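You operate a simulated robot arm through the tools that you are given. There is no shell and no other tool. Be economical: measure what you need, move in short steps, check, and stop when the job is done.

Carry out the task below with a simulated robot arm. There is one attempt and no reset: what you move stays moved.

Task
Fit the 40 ml tube in the dose slide and dose the jar on the jar slide once.
Fine: the old tube goes on the wide mat; push the jar slide in and leave it in. Set down upright: square tube.

Only the result counts: the job must be done as asked and must still hold three seconds after the hand-in. Knocking over, shifting, dropping, spilling or breaking anything else fails it.

Robot
A 7-joint arm with a two-finger parallel gripper, fixed in place. Base frame: the origin is at the foot of the arm, x ahead of it, y to its left, z up; the work surface is at about z = 0.84. Units: m, degrees, N and s.
With the tool pointing down near the work surface it reaches from about 0.3 to 0.7 m from the base axis. Its first joint turns from -66.0 to 66.0 degrees. Payload 1.57 kg.
Tool frame: the origin (TCP) lies between the finger pads and is the grasp point; the fingertips stand 0.03 m ahead of it; z points along the fingers, y is the line along which they close. The gripper opens to 0.11 m. The fingers are 0.024 m wide and 0.012 m thick; the gripper's body (0.048 by 0.112 m) begins 0.078 m behind the TCP.
Orientation is told as [roll, pitch, yaw] about the base's x, y, z axes, in that order, counted from this pose: with the fingers straight down and closing along the base's y, the tool's x points along the base's -x, its y along +y and its z along -z.

Tools
- The arm moves only by the tool move_arm. Its argument "series" is a list of rows, each a list of 3 entries, a list of its own where there are three numbers: the shift along the tool's x, y, z in units of 30 mm (1.0 is 30 mm), then the turn, a rotation vector about the tool's x, y, z in units of 5 degrees (1.0 is 5 degrees), then the finger opening in mm, from 0 to 110. In form: [[[x, y, z], [wx, wy, wz], jaw], ...]. A call has 1 to 8 rows; each row shifts and turns the commanded pose from where the row before left it, along the tool's axes as they then stand. A call with a number of a shift or a turn outside -1 to 1 is refused whole. Each row takes 0.2 s and may step no farther than 0.05 m and 8.6 degrees from the row before; otherwise, or with a gripper value out of range, the whole call is refused. Where a pose cannot be reached the arm comes as near as it can. A force on the tool above 70 N (or 10 N above the force at the start of the call, whichever is more), or a blocked arm, ends the call early, and 0.2 s more pass. Each finger travels about 0.108 m/s and halts on what it meets, pressing with about 25 N; the grip force reading is that of the motor and also rises with nothing between the fingers. The clock runs only during rows and for 0.2 s after the last one: add rows that do not move to give the fingers time. The reply holds the time, the measured pose of the TCP, the force on the tool along the base axes, the opening and the grip force, in the units named above and with some noise, with the torque about the TCP (base axes, N m) and any sound that the robot's microphone picked up.
- Cameras (640 x 400 px; columns grow to the right, rows downward): "scene" is fixed at [0.1572, -0.3859, 1.4229]; the picture's right is [0.84, -0.55, 0.00], its down [-0.32, -0.48, -0.82] and it looks along [0.45, 0.68, -0.58] (base axes); focal length 310 px, centre (320, 200). "wrist" rides on the gripper at [0.07, 0.016, -0.141] in the tool frame; the picture's right is [-0.23, 0.97, 0.00], its down [-0.85, -0.20, -0.48] and it looks along [-0.47, -0.11, 0.88] (tool axes); focal length 222 px, centre (320, 200). There is no depth. A picture from a camera that has moved, and an enlarged one, comes with that camera's place and axes in the base frame and with its lens. The place of the scene camera against the robot may be out by one fixed shift of up to 0.025 m in any direction.
- snapshot(camera): a new picture of that camera. The clock stands still meanwhile.
- enlarge(camera, box): a new picture of the part [left, top, right, bottom] of that camera's present view, enlarged. The clock stands still meanwhile.
- close_job(): hands the job in; it is judged then, once.

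Go step by step. Nothing tells you positions but the pictures and the camera data: compare them with the known pose of the tool, close in by small moves and look again before you grip or let go. The budget is 120 turns and 68 pictures, counting those below and the enlarged ones. Unless the task says otherwise, let go and move clear before handing in, and close with one line.

The tools are called after ">>>" as a command line: name --argument value ..., lists and objects as JSON in quotes. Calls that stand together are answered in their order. move_arm: Moves the arm, as the interface text tells. Its arguments: {"type":"object","properties":{"series":{"type":"array"}},"required":["series"]} The other tools are called the same way: snapshot (camera) takes a picture; enlarge (camera, box) takes an enlarged picture of a part of a camera's view; close_job () hands the job in.

At the start:

```text
time_s: 0.0
tcp_pos: [0.4494, 0.0479, 1.2248]
tcp_rot: [0.0, 0.0, 0.1]
force: [-0.3, 0.3, 0.4]
moment: [0.01, 0.0, 0.03]
gripper_width: 0.1101
grip_force: 0.2
```

scene: 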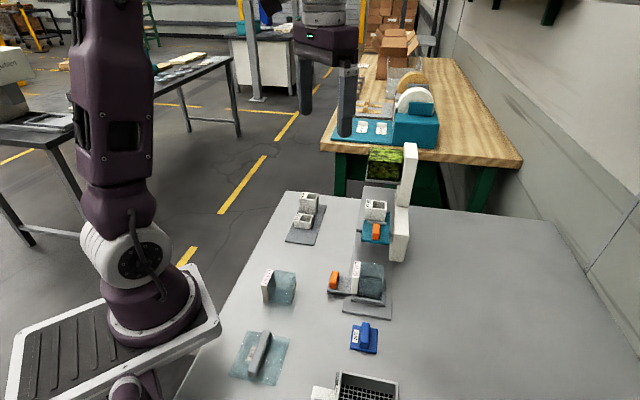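
wrist: 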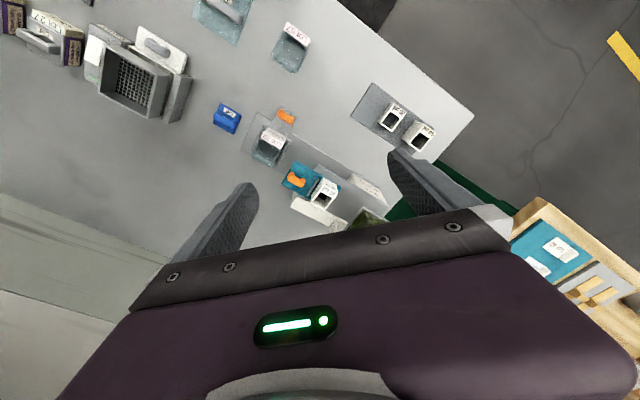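

I see a table with several devices; I need closer views to identify the slides, tubes and mats.

>>> enlarge --camera "scene" --box '[310, 130, 430, 205]'

>>> enlarge --camera "scene" --box '[220, 180, 440, 320]'

>>> enlarge --camera "scene" --box '[220, 260, 440, 400]'

>>> enlarge --camera "wrist" --box '[180, 60, 480, 250]'

>>> enlarge --camera "wrist" --box '[0, 0, 320, 200]'

```text
5.33 times, centred on (370, 168) of scene
camera zoom: at [0.1572, -0.3859, 1.4229], right [0.84, -0.55, 0.0], down [-0.32, -0.48, -0.82], along [0.45, 0.68, -0.58], focal length 1655 px, centre (53, 373)
```

zoom: 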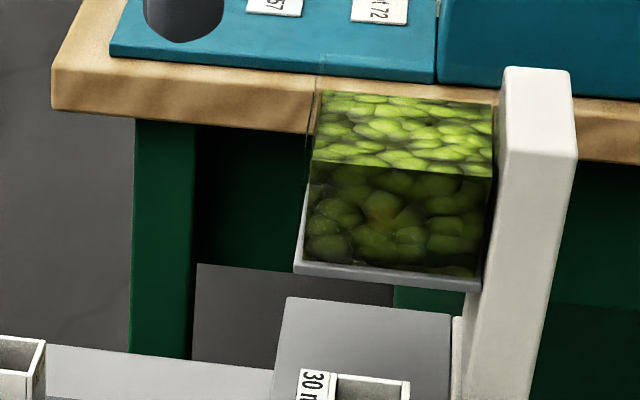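

```text
2.86 times, centred on (330, 250) of scene
camera zoom: at [0.1572, -0.3859, 1.4229], right [0.84, -0.55, 0.0], down [-0.32, -0.48, -0.82], along [0.45, 0.68, -0.58], focal length 887 px, centre (291, 57)
```

zoom: 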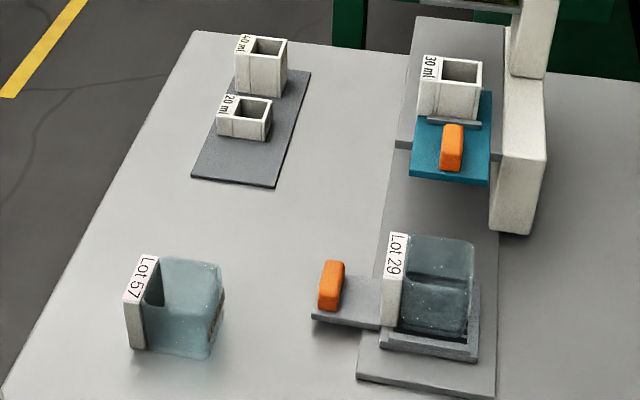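

```text
2.86 times, centred on (330, 330) of scene
camera zoom: at [0.1572, -0.3859, 1.4229], right [0.84, -0.55, 0.0], down [-0.32, -0.48, -0.82], along [0.45, 0.68, -0.58], focal length 887 px, centre (291, -171)
```

zoom: 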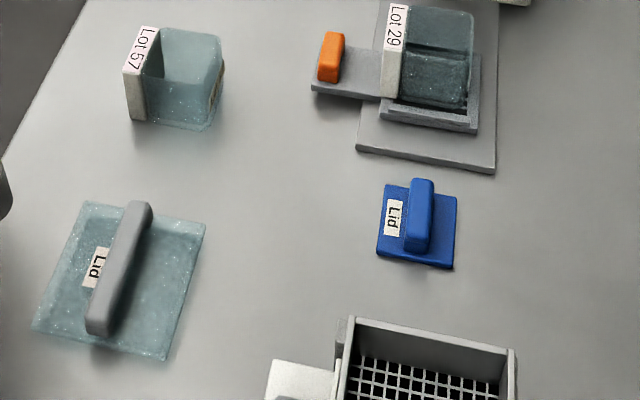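

```text
2.11 times, centred on (330, 155) of wrist
camera zoom: at [0.3813, 0.0645, 1.3673], right [0.23, 0.97, 0.0], down [0.85, -0.2, 0.48], along [0.47, -0.11, -0.88], focal length 468 px, centre (299, 295)
```

zoom: 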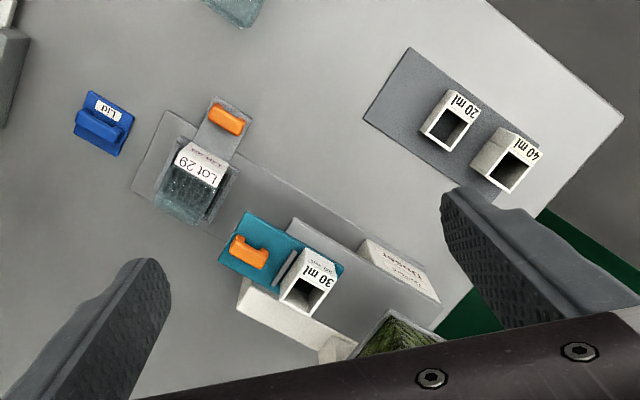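

```text
2.00 times, centred on (160, 100) of wrist
camera zoom: at [0.3813, 0.0645, 1.3673], right [0.23, 0.97, 0.0], down [0.85, -0.2, 0.48], along [0.47, -0.11, -0.88], focal length 444 px, centre (640, 400)
```

zoom: 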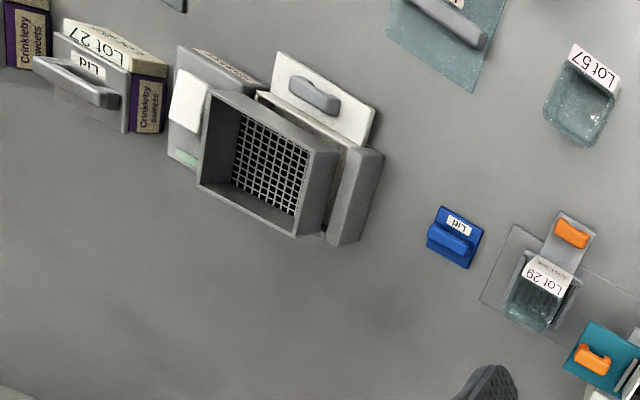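

The dispenser rail runs diagonally, with hopper, teal dose slide holding the 30 ml tube, and gray jar slide with jar "Lot 29". I'll move in closer to understand the geometry.

>>> move_arm --series '[[[0.3, -0.5, 1], [0, 0, 0], 110], [[0.3, -0.5, 1], [0, 0, 0], 110], [[0.3, -0.5, 1], [0, 0, 0], 110], [[0.3, 0, 1], [0, 0, 0], 110]]'

>>> snapshot --camera "wrist"

```text
time_s: 1.0
tcp_pos: [0.4117, 0.0021, 1.1043]
tcp_rot: [-0.1, 0.0, 0.0]
force: [-0.1, 0.5, -0.7]
moment: [0.01, -0.02, -0.01]
gripper_width: 0.11
grip_force: 0.0
```

```text
60 pictures are left
camera wrist: at [0.3448, 0.0188, 1.2467], right [0.23, 0.97, 0.0], down [0.85, -0.2, 0.48], along [0.47, -0.11, -0.88], focal length 222 px, centre (320, 200)
```

wrist: 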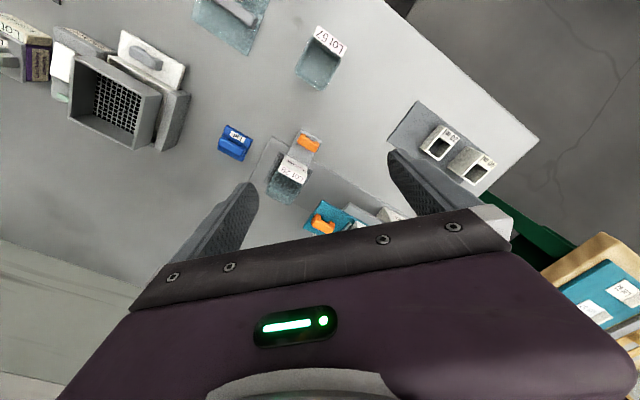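

I'll tilt the wrist to look more from the side.

>>> move_arm --series '[[[0.3, 0, 0], [0, -1, 0], 110], [[0.3, 0, 0], [0, -1, 0], 110], [[0.3, 0, 0], [0, -1, 0], 110], [[0.3, 0, 0], [0, -1, 0], 110]]'

>>> enlarge --camera "wrist" --box '[200, 60, 460, 222]'

```text
time_s: 2.0
tcp_pos: [0.3775, 0.0031, 1.0985]
tcp_rot: [0.0, -20.1, 0.0]
force: [-0.2, -0.7, 0.2]
moment: [-0.01, -0.06, 0.01]
gripper_width: 0.1102
grip_force: 0.0
```

```text
2.46 times, centred on (330, 141) of wrist
camera zoom: at [0.266, 0.0194, 1.2094], right [0.21, 0.97, 0.08], down [0.64, -0.2, 0.74], along [0.74, -0.11, -0.67], focal length 547 px, centre (295, 345)
```

zoom: 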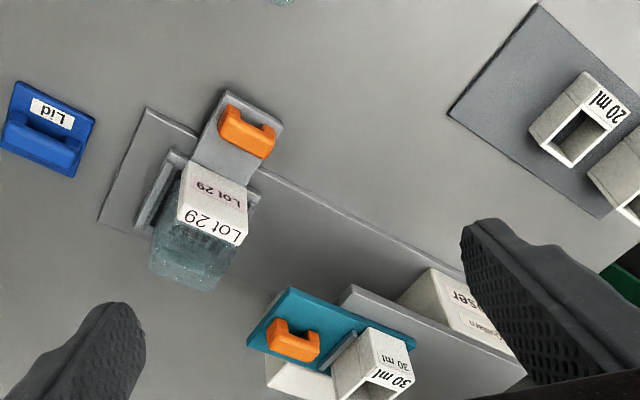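

The jar handle is near (.433,-.021,.87), the dose handle near (.542,-.021,.96) and the 30 ml tube top near (.588,.026,.978). Next I look at the tube mat from closer up.

>>> move_arm --series '[[[0, 1, 0.3], [0, 1, 0], 110], [[0, 1, 0.3], [0, 1, 0], 110], [[0, 1, 0.3], [0, 1, 0], 110], [[0, 1, 0.3], [0, 1, 0], 110], [[0, 1, 0.3], [0, 0, 0], 110], [[0, 1, 0.3], [0, 0, 0], 110], [[0, 1, 0], [0, 0, 0], 110]]'

>>> snapshot --camera "wrist"

```text
time_s: 3.6
tcp_pos: [0.3848, 0.2119, 1.047]
tcp_rot: [-0.1, -0.1, -0.1]
force: [0.5, 0.6, 0.0]
moment: [-0.03, 0.02, -0.02]
gripper_width: 0.11
grip_force: 0.0
```

```text
58 pictures are left
camera wrist: at [0.3165, 0.2284, 1.1893], right [0.23, 0.97, 0.0], down [0.85, -0.2, 0.48], along [0.47, -0.11, -0.88], focal length 222 px, centre (320, 200)
```

wrist: 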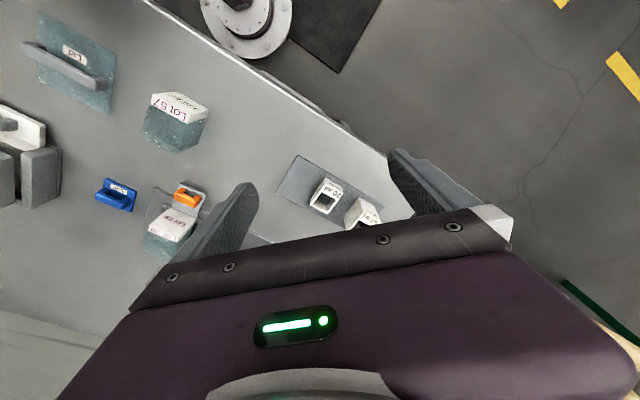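

>>> move_arm --series '[[[1, 0, -0.3], [0, 0, 0], 110], [[1, 0, -0.3], [0, 0, 0], 110]]'

>>> enlarge --camera "wrist" --box '[240, 110, 440, 235]'

```text
time_s: 4.2
tcp_pos: [0.3265, 0.2104, 1.0648]
tcp_rot: [0.0, 0.0, 0.0]
force: [0.2, 0.4, 0.4]
moment: [0.02, 0.0, -0.02]
gripper_width: 0.1101
grip_force: 0.0
```

```text
3.20 times, centred on (340, 172) of wrist
camera zoom: at [0.2572, 0.2275, 1.207], right [0.23, 0.97, 0.0], down [0.85, -0.2, 0.48], along [0.47, -0.11, -0.88], focal length 711 px, centre (256, 288)
```

zoom: 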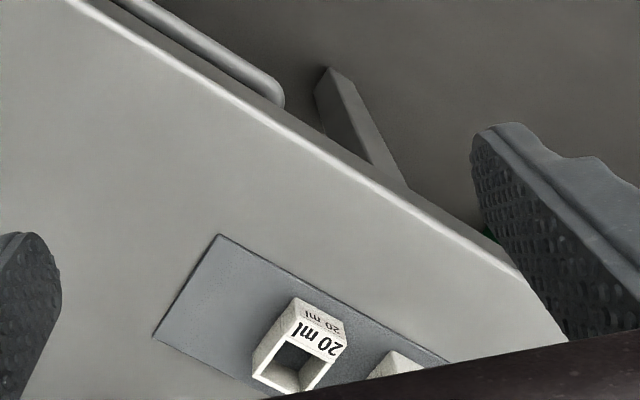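

Image down is far, so I should be moving forward instead.

>>> move_arm --series '[[[-1, 0, -0.3], [0, 0, 0], 110], [[-1, 0, -0.3], [0, 0, 0], 110], [[-1, 0, 0], [0, 0, 0], 110], [[-1, 0, 0], [0, 0, 0], 110], [[-1, 0, 0], [0, 0, 0], 110]]'

>>> enlarge --camera "wrist" --box '[220, 80, 440, 218]'

```text
time_s: 5.4
tcp_pos: [0.4765, 0.214, 1.0843]
tcp_rot: [0.0, 0.0, 0.0]
force: [0.9, 1.1, 0.4]
moment: [0.0, 0.0, 0.0]
gripper_width: 0.1098
grip_force: 0.0
```

```text
2.90 times, centred on (330, 149) of wrist
camera zoom: at [0.4079, 0.23, 1.2269], right [0.23, 0.97, 0.0], down [0.85, -0.2, 0.48], along [0.47, -0.11, -0.88], focal length 644 px, centre (291, 348)
```

zoom: 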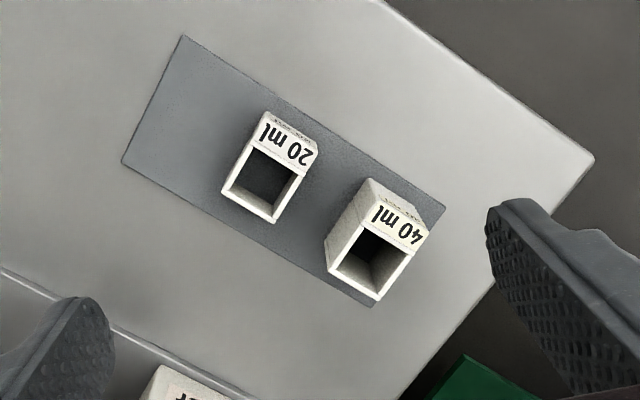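

Mat measured: long axis at 45°, 0.178 by 0.078 m, with a free slot at its near end around (.46,.16). Now a high view of the dispenser.

>>> move_arm --series '[[[0, 0, -1], [0, 0, 0], 110], [[0, 0, -1], [0, 0, 0], 110], [[0, -1, -1], [0, 0, 0], 110], [[-0.5, -1, -1], [0, 0, 0], 110], [[-0.5, -1, 0], [0, 0, 0], 110], [[-0.5, -1, 0], [0, 0, 0], 110], [[-0.5, -1, 0], [0, 0, 0], 110], [[-0.5, -1, 0], [0, 0, 0], 110]]'

>>> enlarge --camera "wrist" --box '[200, 60, 440, 210]'

```text
time_s: 7.2
tcp_pos: [0.5522, 0.0318, 1.2049]
tcp_rot: [0.0, 0.0, -0.1]
force: [0.1, 0.2, 0.1]
moment: [0.0, 0.06, 0.03]
gripper_width: 0.1102
grip_force: 0.0
```

```text
2.67 times, centred on (320, 135) of wrist
camera zoom: at [0.4829, 0.0478, 1.3471], right [0.23, 0.97, 0.0], down [0.85, -0.2, 0.48], along [0.47, -0.11, -0.88], focal length 592 px, centre (320, 373)
```

zoom: 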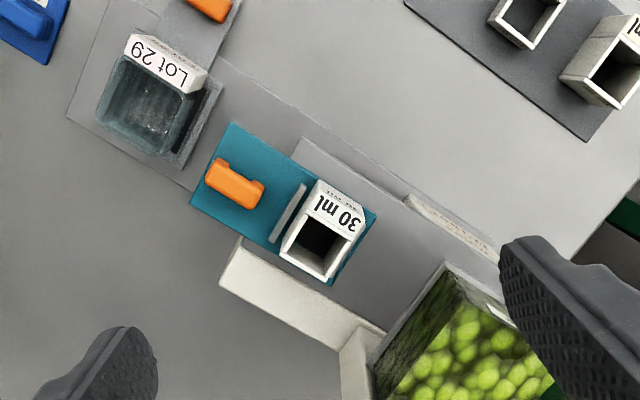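

The dispenser is clear now. I enlarge the tube and the seat.

>>> enlarge --camera "wrist" --box '[265, 100, 361, 160]'

>>> enlarge --camera "scene" --box '[345, 185, 425, 235]'

>>> enlarge --camera "scene" --box '[320, 245, 416, 305]'

```text
6.67 times, centred on (313, 130) of wrist
camera zoom: at [0.4829, 0.0478, 1.3471], right [0.23, 0.97, 0.0], down [0.85, -0.2, 0.48], along [0.47, -0.11, -0.88], focal length 1481 px, centre (367, 667)
```

zoom: 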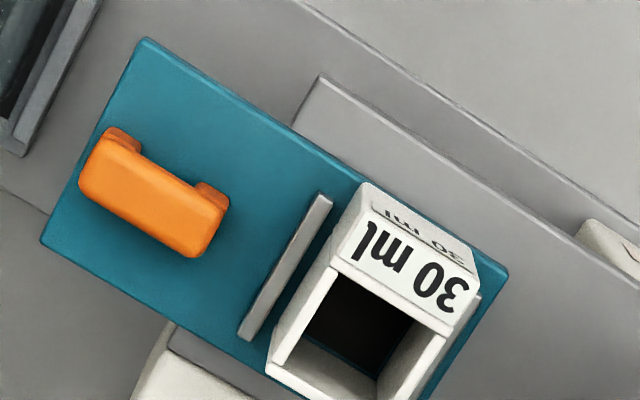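

```text
8.00 times, centred on (385, 210) of scene
camera zoom: at [0.1572, -0.3859, 1.4229], right [0.84, -0.55, 0.0], down [-0.32, -0.48, -0.82], along [0.45, 0.68, -0.58], focal length 2483 px, centre (-200, 120)
```

zoom: 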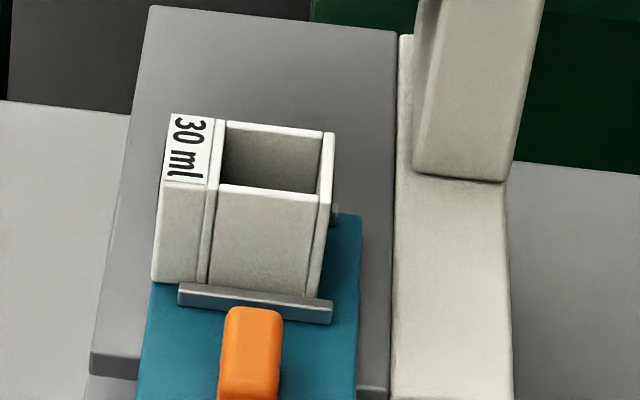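

```text
6.67 times, centred on (368, 275) of scene
camera zoom: at [0.1572, -0.3859, 1.4229], right [0.84, -0.55, 0.0], down [-0.32, -0.48, -0.82], along [0.45, 0.68, -0.58], focal length 2069 px, centre (0, -300)
```

zoom: 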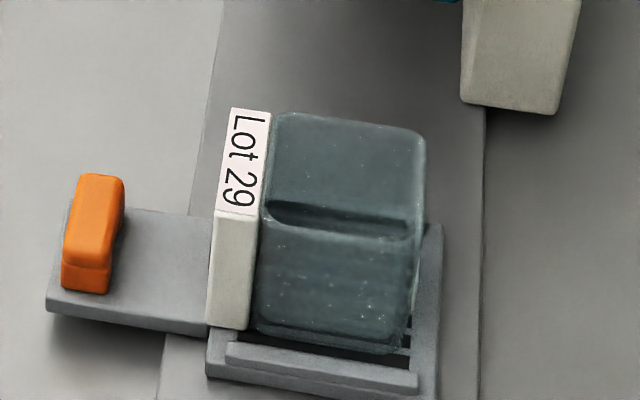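

Tube 30 ml centre is at about (.5855,.024) with top at .975, outline .035 along the rail by .050 across. I turn the tool to yaw 45 so the fingers close across the rail.

>>> move_arm --series '[[[0, 0, 0], [0, 0, -1], 110], [[0, 0, 0], [0, 0, -1], 110], [[0, 0, 0], [0, 0, -1], 110], [[0, 0, 0], [0, 0, -1], 110], [[0, 0, 0], [0, 0, -1], 110], [[0, 0, 0], [0, 0, -1], 110], [[0, 0, 0], [0, 0, -1], 110], [[0, 0, 0], [0, 0, -1], 110]]'

>>> move_arm --series '[[[0, 0, 0], [0, 0, -1], 110], [[0.5, 0, 0], [0, -1, 0], 110], [[0.5, 0, 0], [0, -1, 0], 110]]'

>>> snapshot --camera "wrist"

```text
time_s: 9.0
tcp_pos: [0.5518, 0.033, 1.2041]
tcp_rot: [0.0, 0.0, 40.0]
force: [-0.5, 0.1, 0.3]
moment: [0.01, 0.0, -0.01]
gripper_width: 0.11
grip_force: 0.0
```

```text
time_s: 9.8
tcp_pos: [0.5294, 0.012, 1.2017]
tcp_rot: [0.0, -10.1, 45.0]
force: [-0.1, 0.2, 0.6]
moment: [-0.01, -0.01, -0.01]
gripper_width: 0.1102
grip_force: 0.1
```

```text
51 pictures are left
camera wrist: at [0.4537, -0.043, 1.33], right [-0.53, 0.85, 0.04], down [0.68, 0.4, 0.62], along [0.51, 0.36, -0.78], focal length 222 px, centre (320, 200)
```

wrist: 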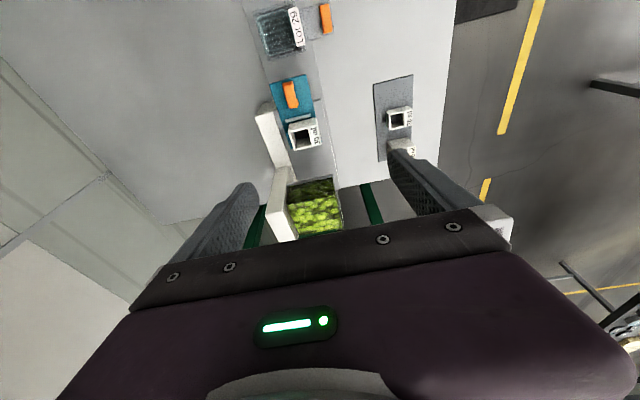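

>>> enlarge --camera "wrist" --box '[232, 60, 392, 160]'

>>> enlarge --camera "wrist" --box '[232, 140, 392, 240]'

```text
4.00 times, centred on (312, 110) of wrist
camera zoom: at [0.4537, -0.043, 1.33], right [-0.53, 0.85, 0.04], down [0.68, 0.4, 0.62], along [0.51, 0.36, -0.78], focal length 888 px, centre (352, 560)
```

zoom: 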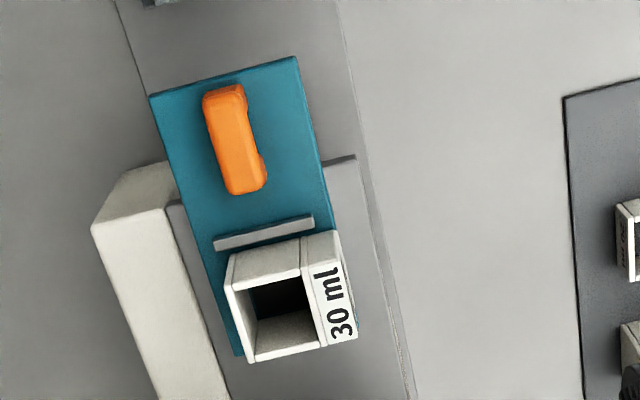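

```text
4.00 times, centred on (312, 190) of wrist
camera zoom: at [0.4537, -0.043, 1.33], right [-0.53, 0.85, 0.04], down [0.68, 0.4, 0.62], along [0.51, 0.36, -0.78], focal length 888 px, centre (352, 240)
```

zoom: 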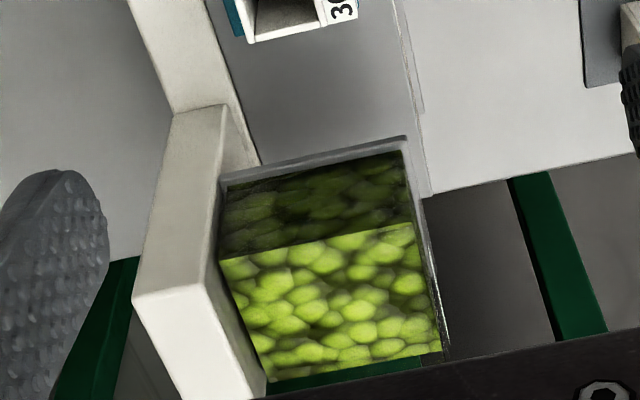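

The estimates agree (tube centre u≈.432, w≈-.397 in rail coordinates). I descend to just above it and check.

>>> move_arm --series '[[[-0.25, -0.26, 0.89], [0, 0, 0], 76], [[-0.25, -0.26, 0.89], [0, 0, 0], 76], [[-0.25, -0.26, 0.89], [0, 0, 0], 76], [[-0.25, -0.26, 0.89], [0, 0, 0], 76]]'

>>> snapshot --camera "wrist"

>>> snapshot --camera "scene"

```text
time_s: 10.8
tcp_pos: [0.5868, 0.021, 1.1017]
tcp_rot: [0.0, -10.1, 45.0]
force: [0.2, 0.5, 0.2]
moment: [-0.01, 0.03, 0.0]
gripper_width: 0.0761
grip_force: 0.0
```

```text
48 pictures are left
camera wrist: at [0.5104, -0.0319, 1.2293], right [-0.53, 0.85, 0.04], down [0.68, 0.4, 0.62], along [0.51, 0.35, -0.78], focal length 222 px, centre (320, 200)
```

wrist: 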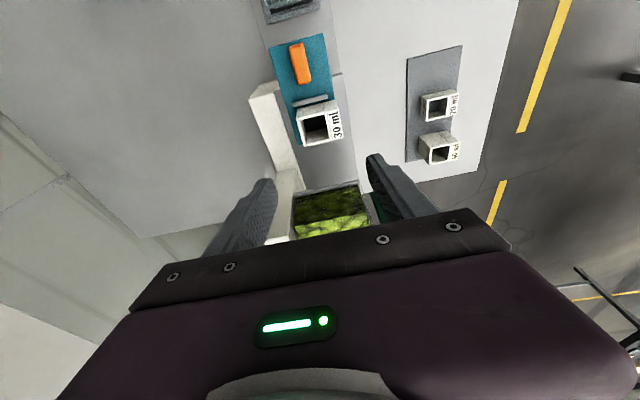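

```text
47 pictures are left
```

scene: 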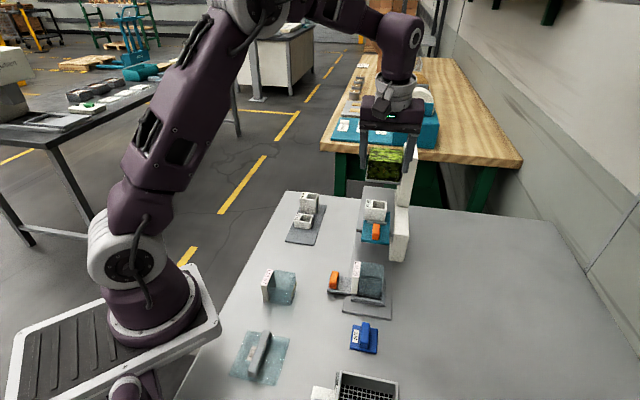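

>>> move_arm --series '[[[0.15, 0.03, 0.97], [0, 0, 0], 76], [[0.15, 0.03, 0.97], [0, 0, 0], 76], [[0.15, 0.03, 0.97], [0, 0, 0], 76]]'

>>> snapshot --camera "wrist"

>>> enlarge --camera "scene" --box '[325, 90, 453, 250]'

```text
time_s: 11.6
tcp_pos: [0.5854, 0.0257, 1.0138]
tcp_rot: [0.0, -10.0, 45.0]
force: [-0.9, 0.8, 0.4]
moment: [-0.01, -0.03, 0.0]
gripper_width: 0.0762
grip_force: 0.1
```

```text
46 pictures are left
camera wrist: at [0.509, -0.0278, 1.1417], right [-0.53, 0.85, 0.04], down [0.68, 0.4, 0.62], along [0.51, 0.36, -0.78], focal length 222 px, centre (320, 200)
```

wrist: 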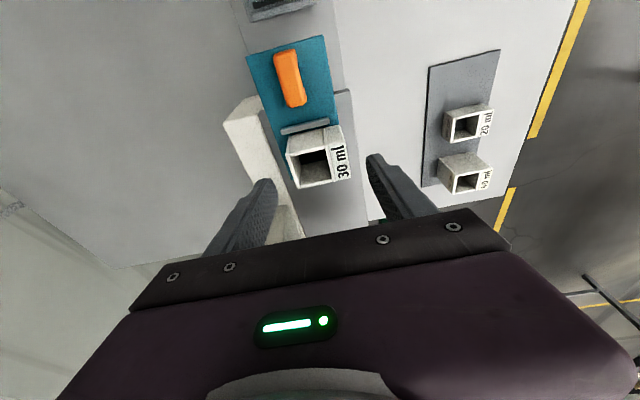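

```text
2.50 times, centred on (389, 170) of scene
camera zoom: at [0.1572, -0.3859, 1.4229], right [0.84, -0.55, 0.0], down [-0.32, -0.48, -0.82], along [0.45, 0.68, -0.58], focal length 776 px, centre (148, 275)
```

zoom: 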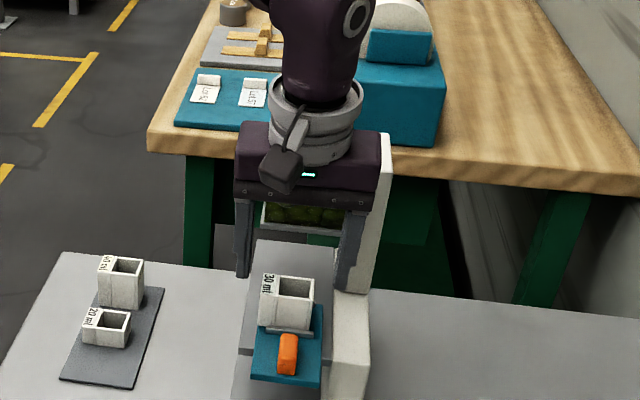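

Aligned. I descend around the tube.

>>> move_arm --series '[[[0.12, -0.05, 0.66], [0, 0, 0], 76], [[0.12, 0, 0.66], [0, 0, 0], 76], [[0, 0, 0], [0, 0, 0], 76]]'

>>> snapshot --camera "wrist"

>>> enlarge --camera "scene" --box '[341, 150, 437, 250]'

```text
time_s: 12.4
tcp_pos: [0.5854, 0.0272, 0.9739]
tcp_rot: [0.1, -9.9, 45.0]
force: [0.1, 0.1, -0.5]
moment: [-0.01, 0.01, -0.01]
gripper_width: 0.0761
grip_force: 0.0
```

```text
44 pictures are left
camera wrist: at [0.5095, -0.0284, 1.1017], right [-0.53, 0.85, 0.04], down [0.68, 0.4, 0.62], along [0.51, 0.36, -0.78], focal length 222 px, centre (320, 200)
```

wrist: 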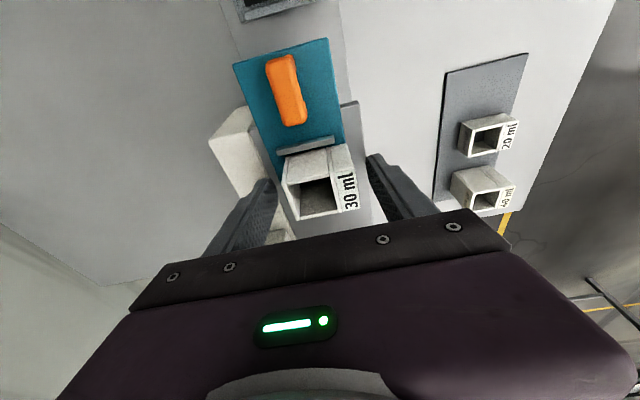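

```text
4.00 times, centred on (389, 200) of scene
camera zoom: at [0.1572, -0.3859, 1.4229], right [0.84, -0.55, 0.0], down [-0.32, -0.48, -0.82], along [0.45, 0.68, -0.58], focal length 1241 px, centre (44, 200)
```

zoom: 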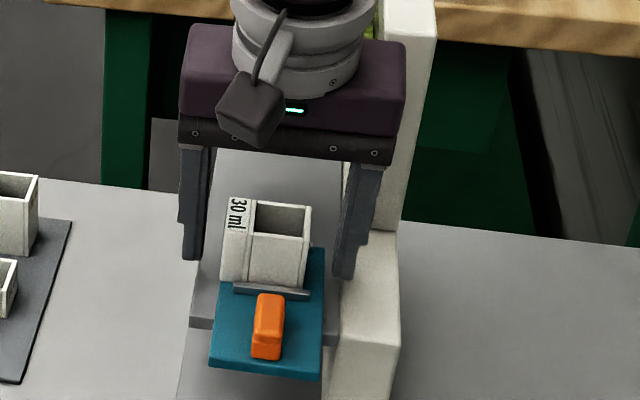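

>>> move_arm --series '[[[0, 0, 0], [0, 0, 0], 40], [[0, 0, 0], [0, 0, 0], 40], [[0, 0, 0], [0, 0, 0], 40]]'

```text
time_s: 13.2
tcp_pos: [0.5881, 0.023, 0.9735]
tcp_rot: [-0.3, -10.1, 44.9]
force: [30.3, -27.1, -9.5]
moment: [-0.67, -1.03, 0.29]
gripper_width: 0.059
grip_force: 45.1
```

Side load on closing; I look before going on.

>>> enlarge --camera "wrist" --box '[220, 120, 420, 245]'

>>> enlarge --camera "scene" --box '[349, 180, 429, 230]'

```text
3.20 times, centred on (320, 182) of wrist
camera zoom: at [0.5112, -0.0308, 1.102], right [-0.53, 0.85, 0.03], down [0.68, 0.4, 0.62], along [0.51, 0.35, -0.78], focal length 711 px, centre (320, 256)
```

zoom: 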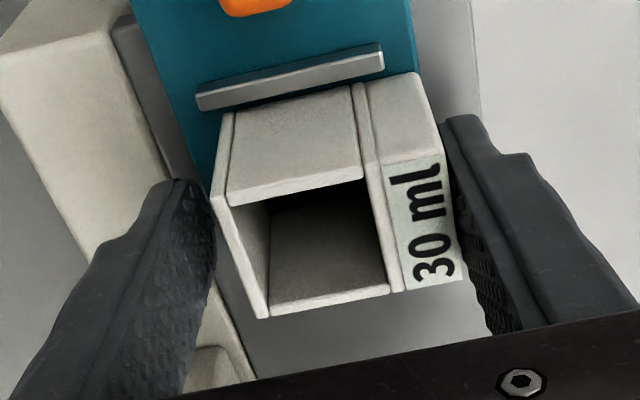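

```text
8.00 times, centred on (389, 205) of scene
camera zoom: at [0.1582, -0.3866, 1.4225], right [0.84, -0.55, 0.0], down [-0.32, -0.48, -0.82], along [0.45, 0.68, -0.58], focal length 2483 px, centre (-232, 160)
```

zoom: 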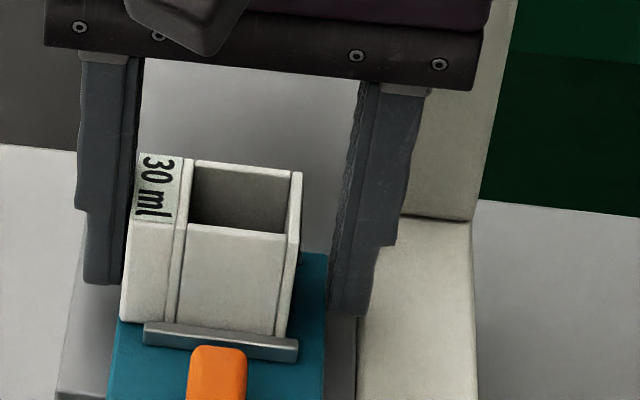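

The +v finger seems caught on the edge of the teal plate, so the plate is higher than I took it. I open, raise 12 mm and look.

>>> move_arm --series '[[[0, 0, 0], [0, 0, 0], 76], [[0, 0, 0], [0, 0, 0], 76], [[-0.07, 0, -0.39], [0, 0, 0], 76], [[0, 0, 0], [0, 0, 0], 76]]'

>>> enlarge --camera "scene" --box '[341, 180, 437, 240]'

>>> enlarge --camera "wrist" --box '[220, 20, 420, 245]'

```text
time_s: 14.2
tcp_pos: [0.5857, 0.0255, 0.9853]
tcp_rot: [0.0, -10.0, 45.1]
force: [0.3, -0.2, -0.2]
moment: [0.01, 0.0, -0.01]
gripper_width: 0.0763
grip_force: 0.0
```

```text
6.67 times, centred on (389, 210) of scene
camera zoom: at [0.1572, -0.3859, 1.4229], right [0.84, -0.55, 0.0], down [-0.32, -0.48, -0.82], along [0.45, 0.68, -0.58], focal length 2069 px, centre (-140, 133)
```

zoom: 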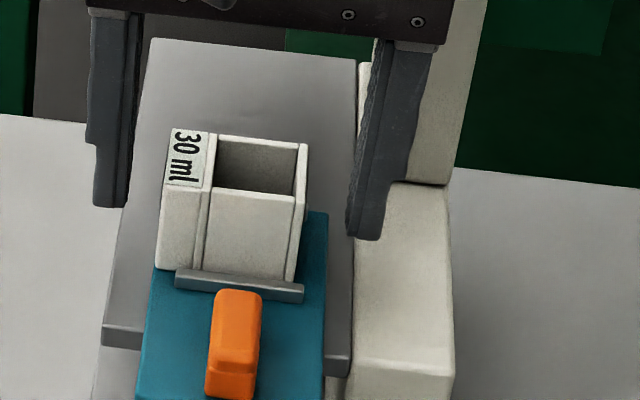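

```text
1.78 times, centred on (320, 132) of wrist
camera zoom: at [0.51, -0.0283, 1.1134], right [-0.53, 0.85, 0.04], down [0.68, 0.4, 0.62], along [0.51, 0.36, -0.78], focal length 395 px, centre (320, 320)
```

zoom: 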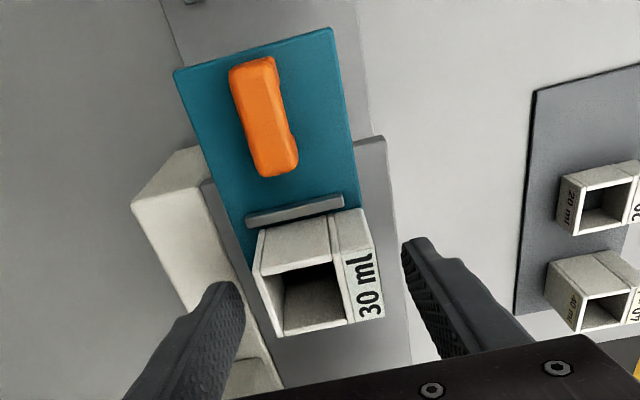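

Fingertips are now ~10 mm above the plate and overlap the tube by 25 mm. I close again.

>>> move_arm --series '[[[0, 0.03, 0], [0, 0, 0], 60], [[0, 0, 0], [0, 0, 0], 54], [[0, 0, 0], [0, 0, 0], 40], [[0, 0, 0], [0, 0, 0], 40]]'

```text
time_s: 15.2
tcp_pos: [0.5855, 0.026, 0.9847]
tcp_rot: [-0.1, -10.0, 45.0]
force: [0.7, -0.8, 1.6]
moment: [0.0, -0.01, 0.01]
gripper_width: 0.0466
grip_force: 24.8
```

>>> move_arm --series '[[[-0.06, 0, -0.33], [0, 0, 0], 40], [[-0.06, 0, -0.33], [0, 0, 0], 40], [[-0.12, 0, -0.66], [0, 0, 0], 40], [[-0.174, 0, -0.985], [0, 0, 0], 40]]'

>>> enlarge --camera "scene" --box '[341, 150, 437, 250]'

```text
time_s: 16.2
tcp_pos: [0.5858, 0.0274, 1.0554]
tcp_rot: [0.0, -10.0, 45.0]
force: [0.4, -0.6, -0.5]
moment: [-0.01, -0.03, -0.01]
gripper_width: 0.0467
grip_force: 25.0
```

```text
4.00 times, centred on (389, 200) of scene
camera zoom: at [0.1572, -0.3859, 1.4229], right [0.84, -0.55, 0.0], down [-0.32, -0.48, -0.82], along [0.45, 0.68, -0.58], focal length 1241 px, centre (44, 200)
```

zoom: 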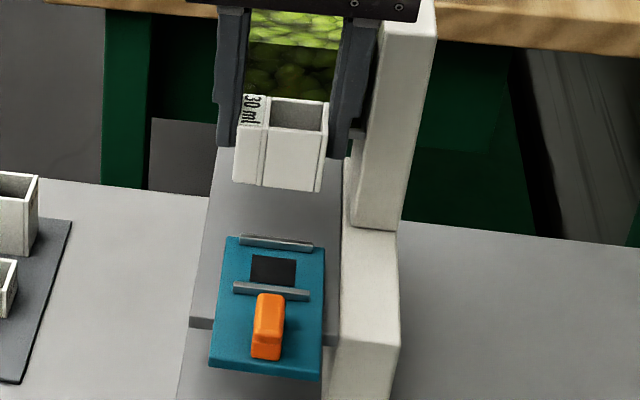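

The tube is out, held level. I carry it toward the free end of the mat, target TCP (.459,.1605).

>>> move_arm --series '[[[-0.02, 0.874, 0], [0, 0, 0], 40], [[-0.02, 0.874, 0], [0, 0, 0], 40], [[-0.02, 0.874, 0], [0, 0, 0], 40], [[-0.02, 0.874, 0], [0, 0, 0], 40], [[-0.02, 0.874, 0], [0, 0, 0], 40], [[-0.02, 0.874, 0], [0, 0, 0], 40], [[-0.02, 0.874, 0], [0, 0, 0], 40]]'

>>> move_arm --series '[[[0.174, 0, 0.985], [0, 0, 0], 40], [[0.174, 0, 0.985], [0, 0, 0], 40], [[0.174, 0, 0.985], [0, 0, 0], 40], [[0.174, 0, 0.985], [0, 0, 0], 40]]'

>>> snapshot --camera "wrist"

>>> enlarge --camera "scene" --box '[260, 160, 356, 260]'

```text
time_s: 17.8
tcp_pos: [0.4589, 0.1596, 1.0561]
tcp_rot: [0.0, -10.0, 45.1]
force: [-0.5, 0.8, -0.2]
moment: [-0.03, -0.03, 0.01]
gripper_width: 0.0469
grip_force: 24.6
```

```text
time_s: 18.8
tcp_pos: [0.4578, 0.1581, 0.9349]
tcp_rot: [0.0, -10.0, 45.0]
force: [0.9, 0.1, -0.1]
moment: [-0.04, 0.03, 0.01]
gripper_width: 0.0467
grip_force: 25.3
```

```text
37 pictures are left
camera wrist: at [0.3821, 0.1041, 1.063], right [-0.53, 0.85, 0.04], down [0.68, 0.4, 0.62], along [0.51, 0.36, -0.78], focal length 222 px, centre (320, 200)
```

wrist: 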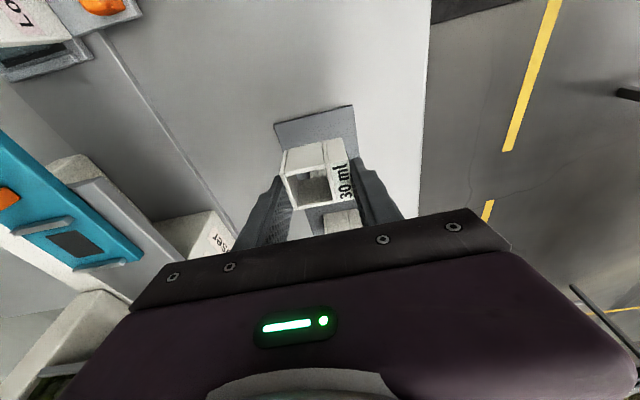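

```text
4.00 times, centred on (308, 210) of scene
camera zoom: at [0.1572, -0.3859, 1.4229], right [0.84, -0.55, 0.0], down [-0.32, -0.48, -0.82], along [0.45, 0.68, -0.58], focal length 1241 px, centre (368, 160)
```

zoom: 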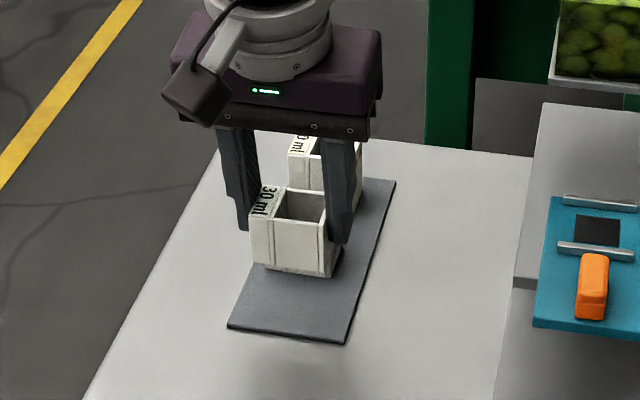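

Above the free end of the mat, clear of the 20 ml tube. I lower gently.

>>> move_arm --series '[[[0.03, 0, 0.7], [0, 0, 0], 40], [[0.1, 0, 0.5], [0, 0, 0], 40], [[0.03, 0, 0.16], [0, 0, 0], 40], [[0, 0, 0], [0, 0, 0], 40]]'

```text
time_s: 19.8
tcp_pos: [0.461, 0.1609, 0.8946]
tcp_rot: [0.0, -10.0, 45.1]
force: [-0.9, 0.2, -0.5]
moment: [0.0, -0.02, 0.0]
gripper_width: 0.0465
grip_force: 25.0
```

>>> move_arm --series '[[[0.017, 0, 0.1], [0, 0, 0], 40], [[0, 0, 0], [0, 0, 0], 40]]'

>>> enlarge --camera "scene" --box '[276, 190, 340, 250]'

```text
time_s: 20.4
tcp_pos: [0.4621, 0.1605, 0.8929]
tcp_rot: [0.0, -10.1, 44.9]
force: [0.1, 0.2, -1.5]
moment: [0.0, -0.01, 0.04]
gripper_width: 0.0466
grip_force: 25.4
```

```text
6.67 times, centred on (308, 220) of scene
camera zoom: at [0.1572, -0.3859, 1.4229], right [0.84, -0.55, 0.0], down [-0.32, -0.48, -0.82], along [0.45, 0.68, -0.58], focal length 2069 px, centre (400, 67)
```

zoom: 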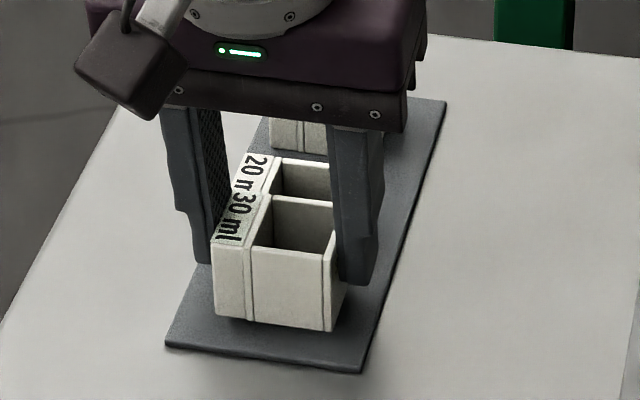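

>>> move_arm --series '[[[0.012, 0, 0.07], [0, 0, 0], 40], [[0, 0, 0], [0, 0, 0], 40]]'

>>> move_arm --series '[[[0.012, 0, 0.07], [0, 0, 0], 40], [[0, 0, 0], [0, 0, 0], 40]]'

>>> move_arm --series '[[[0.012, 0, 0.07], [0, 0, 0], 40], [[0, 0, 0], [0, 0, 0], 40]]'

```text
time_s: 21.0
tcp_pos: [0.4609, 0.1606, 0.8898]
tcp_rot: [0.0, -10.0, 45.0]
force: [-0.2, -0.1, 0.2]
moment: [-0.04, -0.02, 0.03]
gripper_width: 0.0465
grip_force: 25.0
```

```text
time_s: 21.6
tcp_pos: [0.4619, 0.1615, 0.8881]
tcp_rot: [0.0, -10.1, 45.0]
force: [0.8, 0.3, -0.1]
moment: [-0.01, -0.04, 0.01]
gripper_width: 0.0466
grip_force: 25.1
```

```text
time_s: 22.2
tcp_pos: [0.46, 0.1605, 0.8856]
tcp_rot: [0.0, -10.0, 45.0]
force: [1.1, -1.1, -0.3]
moment: [0.03, -0.05, 0.01]
gripper_width: 0.0467
grip_force: 25.0
```

>>> move_arm --series '[[[0.012, 0, 0.07], [0, 0, 0], 40], [[0, 0, 0], [0, 0, 0], 40]]'

>>> move_arm --series '[[[0.012, 0, 0.05], [0, 0, 0], 40], [[0, 0, 0], [0, 0, 0], 40]]'

>>> enlarge --camera "scene" --box '[276, 190, 340, 250]'

```text
time_s: 22.8
tcp_pos: [0.461, 0.1612, 0.8849]
tcp_rot: [0.0, -10.1, 45.0]
force: [-4.2, -0.3, 22.6]
moment: [-0.04, 0.18, -0.04]
gripper_width: 0.0465
grip_force: 25.1
```

```text
time_s: 23.4
tcp_pos: [0.4615, 0.1616, 0.8813]
tcp_rot: [-0.1, -10.2, 44.9]
force: [4.2, 2.8, 22.4]
moment: [0.21, -0.15, -0.03]
gripper_width: 0.0467
grip_force: 25.3
```

```text
6.67 times, centred on (308, 220) of scene
camera zoom: at [0.157, -0.3859, 1.4229], right [0.84, -0.55, 0.0], down [-0.32, -0.48, -0.82], along [0.45, 0.68, -0.58], focal length 2069 px, centre (400, 67)
```

zoom: 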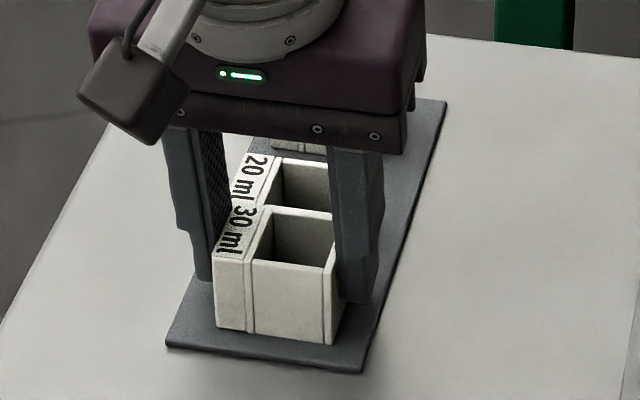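

It is seated on the mat; I release and rise.

>>> move_arm --series '[[[-0.01, 0, -0.04], [0, 0, 0], 50], [[0, 0, 0], [0, 0, 0], 64], [[0, 0, 0], [0, 0, 0], 76], [[-0.1, 0, -0.5], [0, 0, 0], 76], [[-0.17, 0, -0.98], [0, 0, 0], 76], [[-0.17, 0, -0.98], [0, 0, 0], 76], [[-0.17, 0, -0.98], [0, 0, 0], 76]]'

>>> enlarge --camera "wrist" --box '[220, 60, 460, 230]'

>>> enlarge --camera "scene" --box '[268, 180, 348, 250]'

```text
time_s: 25.0
tcp_pos: [0.4614, 0.1603, 0.9875]
tcp_rot: [-0.1, -10.0, 45.0]
force: [0.4, 0.0, 0.6]
moment: [-0.02, 0.02, 0.01]
gripper_width: 0.0761
grip_force: 0.1
```

```text
2.35 times, centred on (340, 145) of wrist
camera zoom: at [0.3851, 0.1068, 1.1157], right [-0.53, 0.85, 0.04], down [0.68, 0.4, 0.62], along [0.51, 0.36, -0.78], focal length 523 px, centre (273, 329)
```

zoom: 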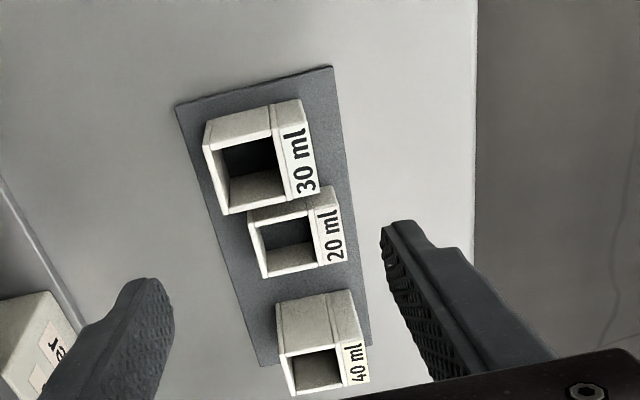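

```text
5.71 times, centred on (308, 215) of scene
camera zoom: at [0.1572, -0.3859, 1.4229], right [0.84, -0.55, 0.0], down [-0.32, -0.48, -0.82], along [0.45, 0.68, -0.58], focal length 1773 px, centre (389, 114)
```

zoom: 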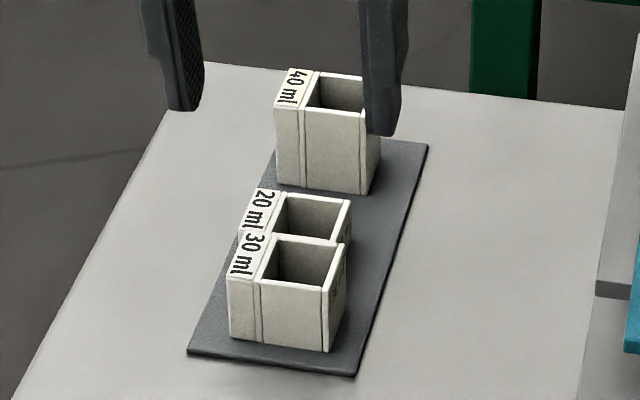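

The 30 ml tube stands upright on the mat. Next the 40 ml tube, at about u .555, w -.204; I move above it.

>>> move_arm --series '[[[-0.95, 0.075, 0.167], [0, 0, 0], 76], [[-0.95, 0.075, 0.167], [0, 0, 0], 76], [[-0.95, 0.075, 0.167], [0, 0, 0], 76], [[-0.95, 0.075, 0.167], [0, 0, 0], 76], [[0, 0, 0], [0, 0, 0], 76]]'

>>> enlarge --camera "wrist" --box '[220, 80, 440, 220]'

```text
time_s: 26.2
tcp_pos: [0.5375, 0.2496, 0.9865]
tcp_rot: [0.1, -10.0, 45.1]
force: [-1.1, 0.2, -0.2]
moment: [0.01, 0.03, -0.01]
gripper_width: 0.0759
grip_force: 0.2
```

```text
2.86 times, centred on (330, 150) of wrist
camera zoom: at [0.4611, 0.1955, 1.1153], right [-0.53, 0.85, 0.04], down [0.68, 0.4, 0.62], along [0.51, 0.36, -0.78], focal length 635 px, centre (291, 343)
```

zoom: 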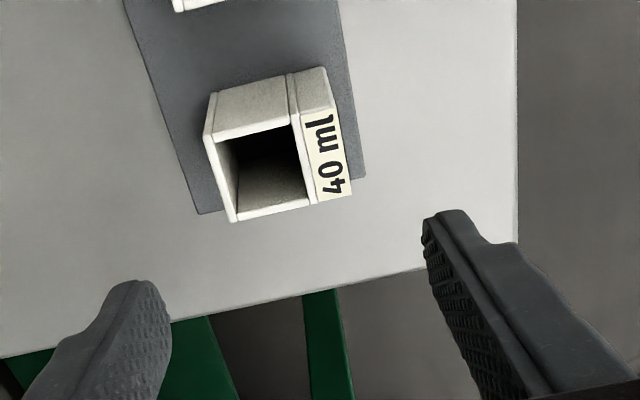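

>>> move_arm --series '[[[0.14, -0.006, 0.767], [0, 0, 0], 76], [[0.14, -0.006, 0.767], [0, 0, 0], 76], [[0.14, -0.006, 0.767], [0, 0, 0], 76], [[0.14, -0.006, 0.767], [0, 0, 0], 76], [[0, 0, 0], [0, 0, 0], 76]]'

>>> snapshot --camera "wrist"

```text
time_s: 27.4
tcp_pos: [0.5348, 0.2487, 0.894]
tcp_rot: [0.1, -10.0, 45.0]
force: [-0.3, 1.2, 0.2]
moment: [-0.04, 0.04, 0.01]
gripper_width: 0.0759
grip_force: 0.1
```

```text
30 pictures are left
camera wrist: at [0.4595, 0.1938, 1.0226], right [-0.53, 0.85, 0.04], down [0.68, 0.4, 0.62], along [0.51, 0.36, -0.78], focal length 222 px, centre (320, 200)
```

wrist: 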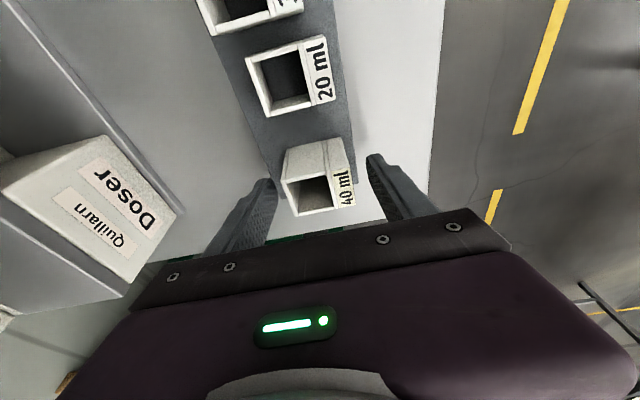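

Aligned; closing.

>>> move_arm --series '[[[0, 0, 0], [0, 0, 0], 58], [[0, 0, 0], [0, 0, 0], 40], [[0, 0, 0], [0, 0, 0], 40], [[0, 0, 0], [0, 0, 0], 40]]'

```text
time_s: 28.4
tcp_pos: [0.5351, 0.2486, 0.8949]
tcp_rot: [-0.1, -10.1, 45.0]
force: [0.6, 0.3, -0.2]
moment: [0.01, 0.0, -0.05]
gripper_width: 0.0469
grip_force: 25.1
```

>>> move_arm --series '[[[-0.174, 0, -0.985], [0, 0, 0], 40], [[-0.174, 0, -0.985], [0, 0, 0], 40], [[-0.174, 0, -0.985], [0, 0, 0], 40], [[-0.174, 0, -0.985], [0, 0, 0], 40], [[-0.174, 0, -0.985], [0, 0, 0], 40], [[-0.087, 0, -0.49], [0, 0, 0], 40]]'

>>> move_arm --series '[[[0.81, 0, -0.142], [0, 0, 0], 40], [[0.81, 0, -0.142], [0, 0, 0], 40], [[0.81, 0, -0.142], [0, 0, 0], 40], [[0.81, 0, -0.142], [0, 0, 0], 40], [[0.81, 0, -0.142], [0, 0, 0], 40]]'

>>> move_arm --series '[[[0, -0.919, 0], [0, 0, 0], 40], [[0, -0.919, 0], [0, 0, 0], 40], [[0, -0.919, 0], [0, 0, 0], 40], [[0, -0.919, 0], [0, 0, 0], 40], [[0, -0.919, 0], [0, 0, 0], 40], [[0, -0.919, 0], [0, 0, 0], 40], [[0, -0.919, 0], [0, 0, 0], 40]]'

>>> enlarge --camera "wrist" --box '[220, 40, 420, 230]'

>>> enlarge --camera "scene" --box '[341, 150, 437, 250]'

```text
time_s: 29.8
tcp_pos: [0.5355, 0.249, 1.0598]
tcp_rot: [-0.1, -10.0, 45.0]
force: [-0.3, 0.3, -0.2]
moment: [0.01, 0.03, 0.0]
gripper_width: 0.0465
grip_force: 24.9
```

```text
time_s: 31.0
tcp_pos: [0.4507, 0.1609, 1.0586]
tcp_rot: [0.0, -10.0, 44.9]
force: [-0.4, 0.0, -0.4]
moment: [0.02, 0.0, -0.02]
gripper_width: 0.0467
grip_force: 24.9
```

```text
time_s: 32.6
tcp_pos: [0.5874, 0.0235, 1.0576]
tcp_rot: [0.0, -10.0, 45.0]
force: [0.0, -0.1, -0.6]
moment: [-0.03, -0.02, 0.02]
gripper_width: 0.0466
grip_force: 25.4
```

```text
2.11 times, centred on (320, 135) of wrist
camera zoom: at [0.5109, -0.0302, 1.1869], right [-0.53, 0.85, 0.04], down [0.68, 0.4, 0.62], along [0.51, 0.36, -0.78], focal length 468 px, centre (320, 337)
```

zoom: 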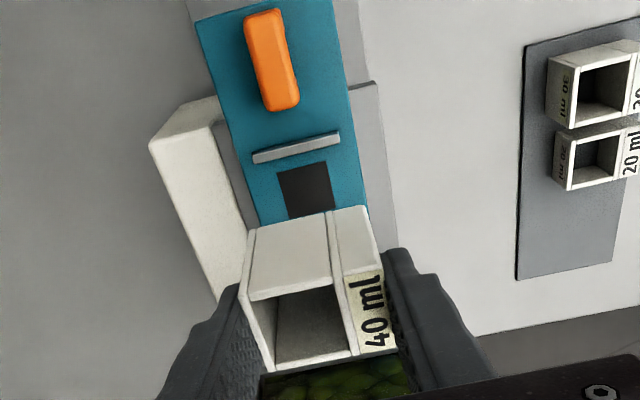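

```text
4.00 times, centred on (389, 200) of scene
camera zoom: at [0.1572, -0.3859, 1.4229], right [0.84, -0.55, 0.0], down [-0.32, -0.48, -0.82], along [0.45, 0.68, -0.58], focal length 1241 px, centre (44, 200)
```

zoom: 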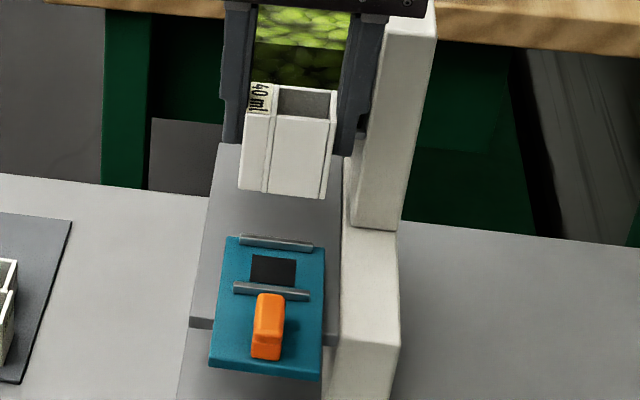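

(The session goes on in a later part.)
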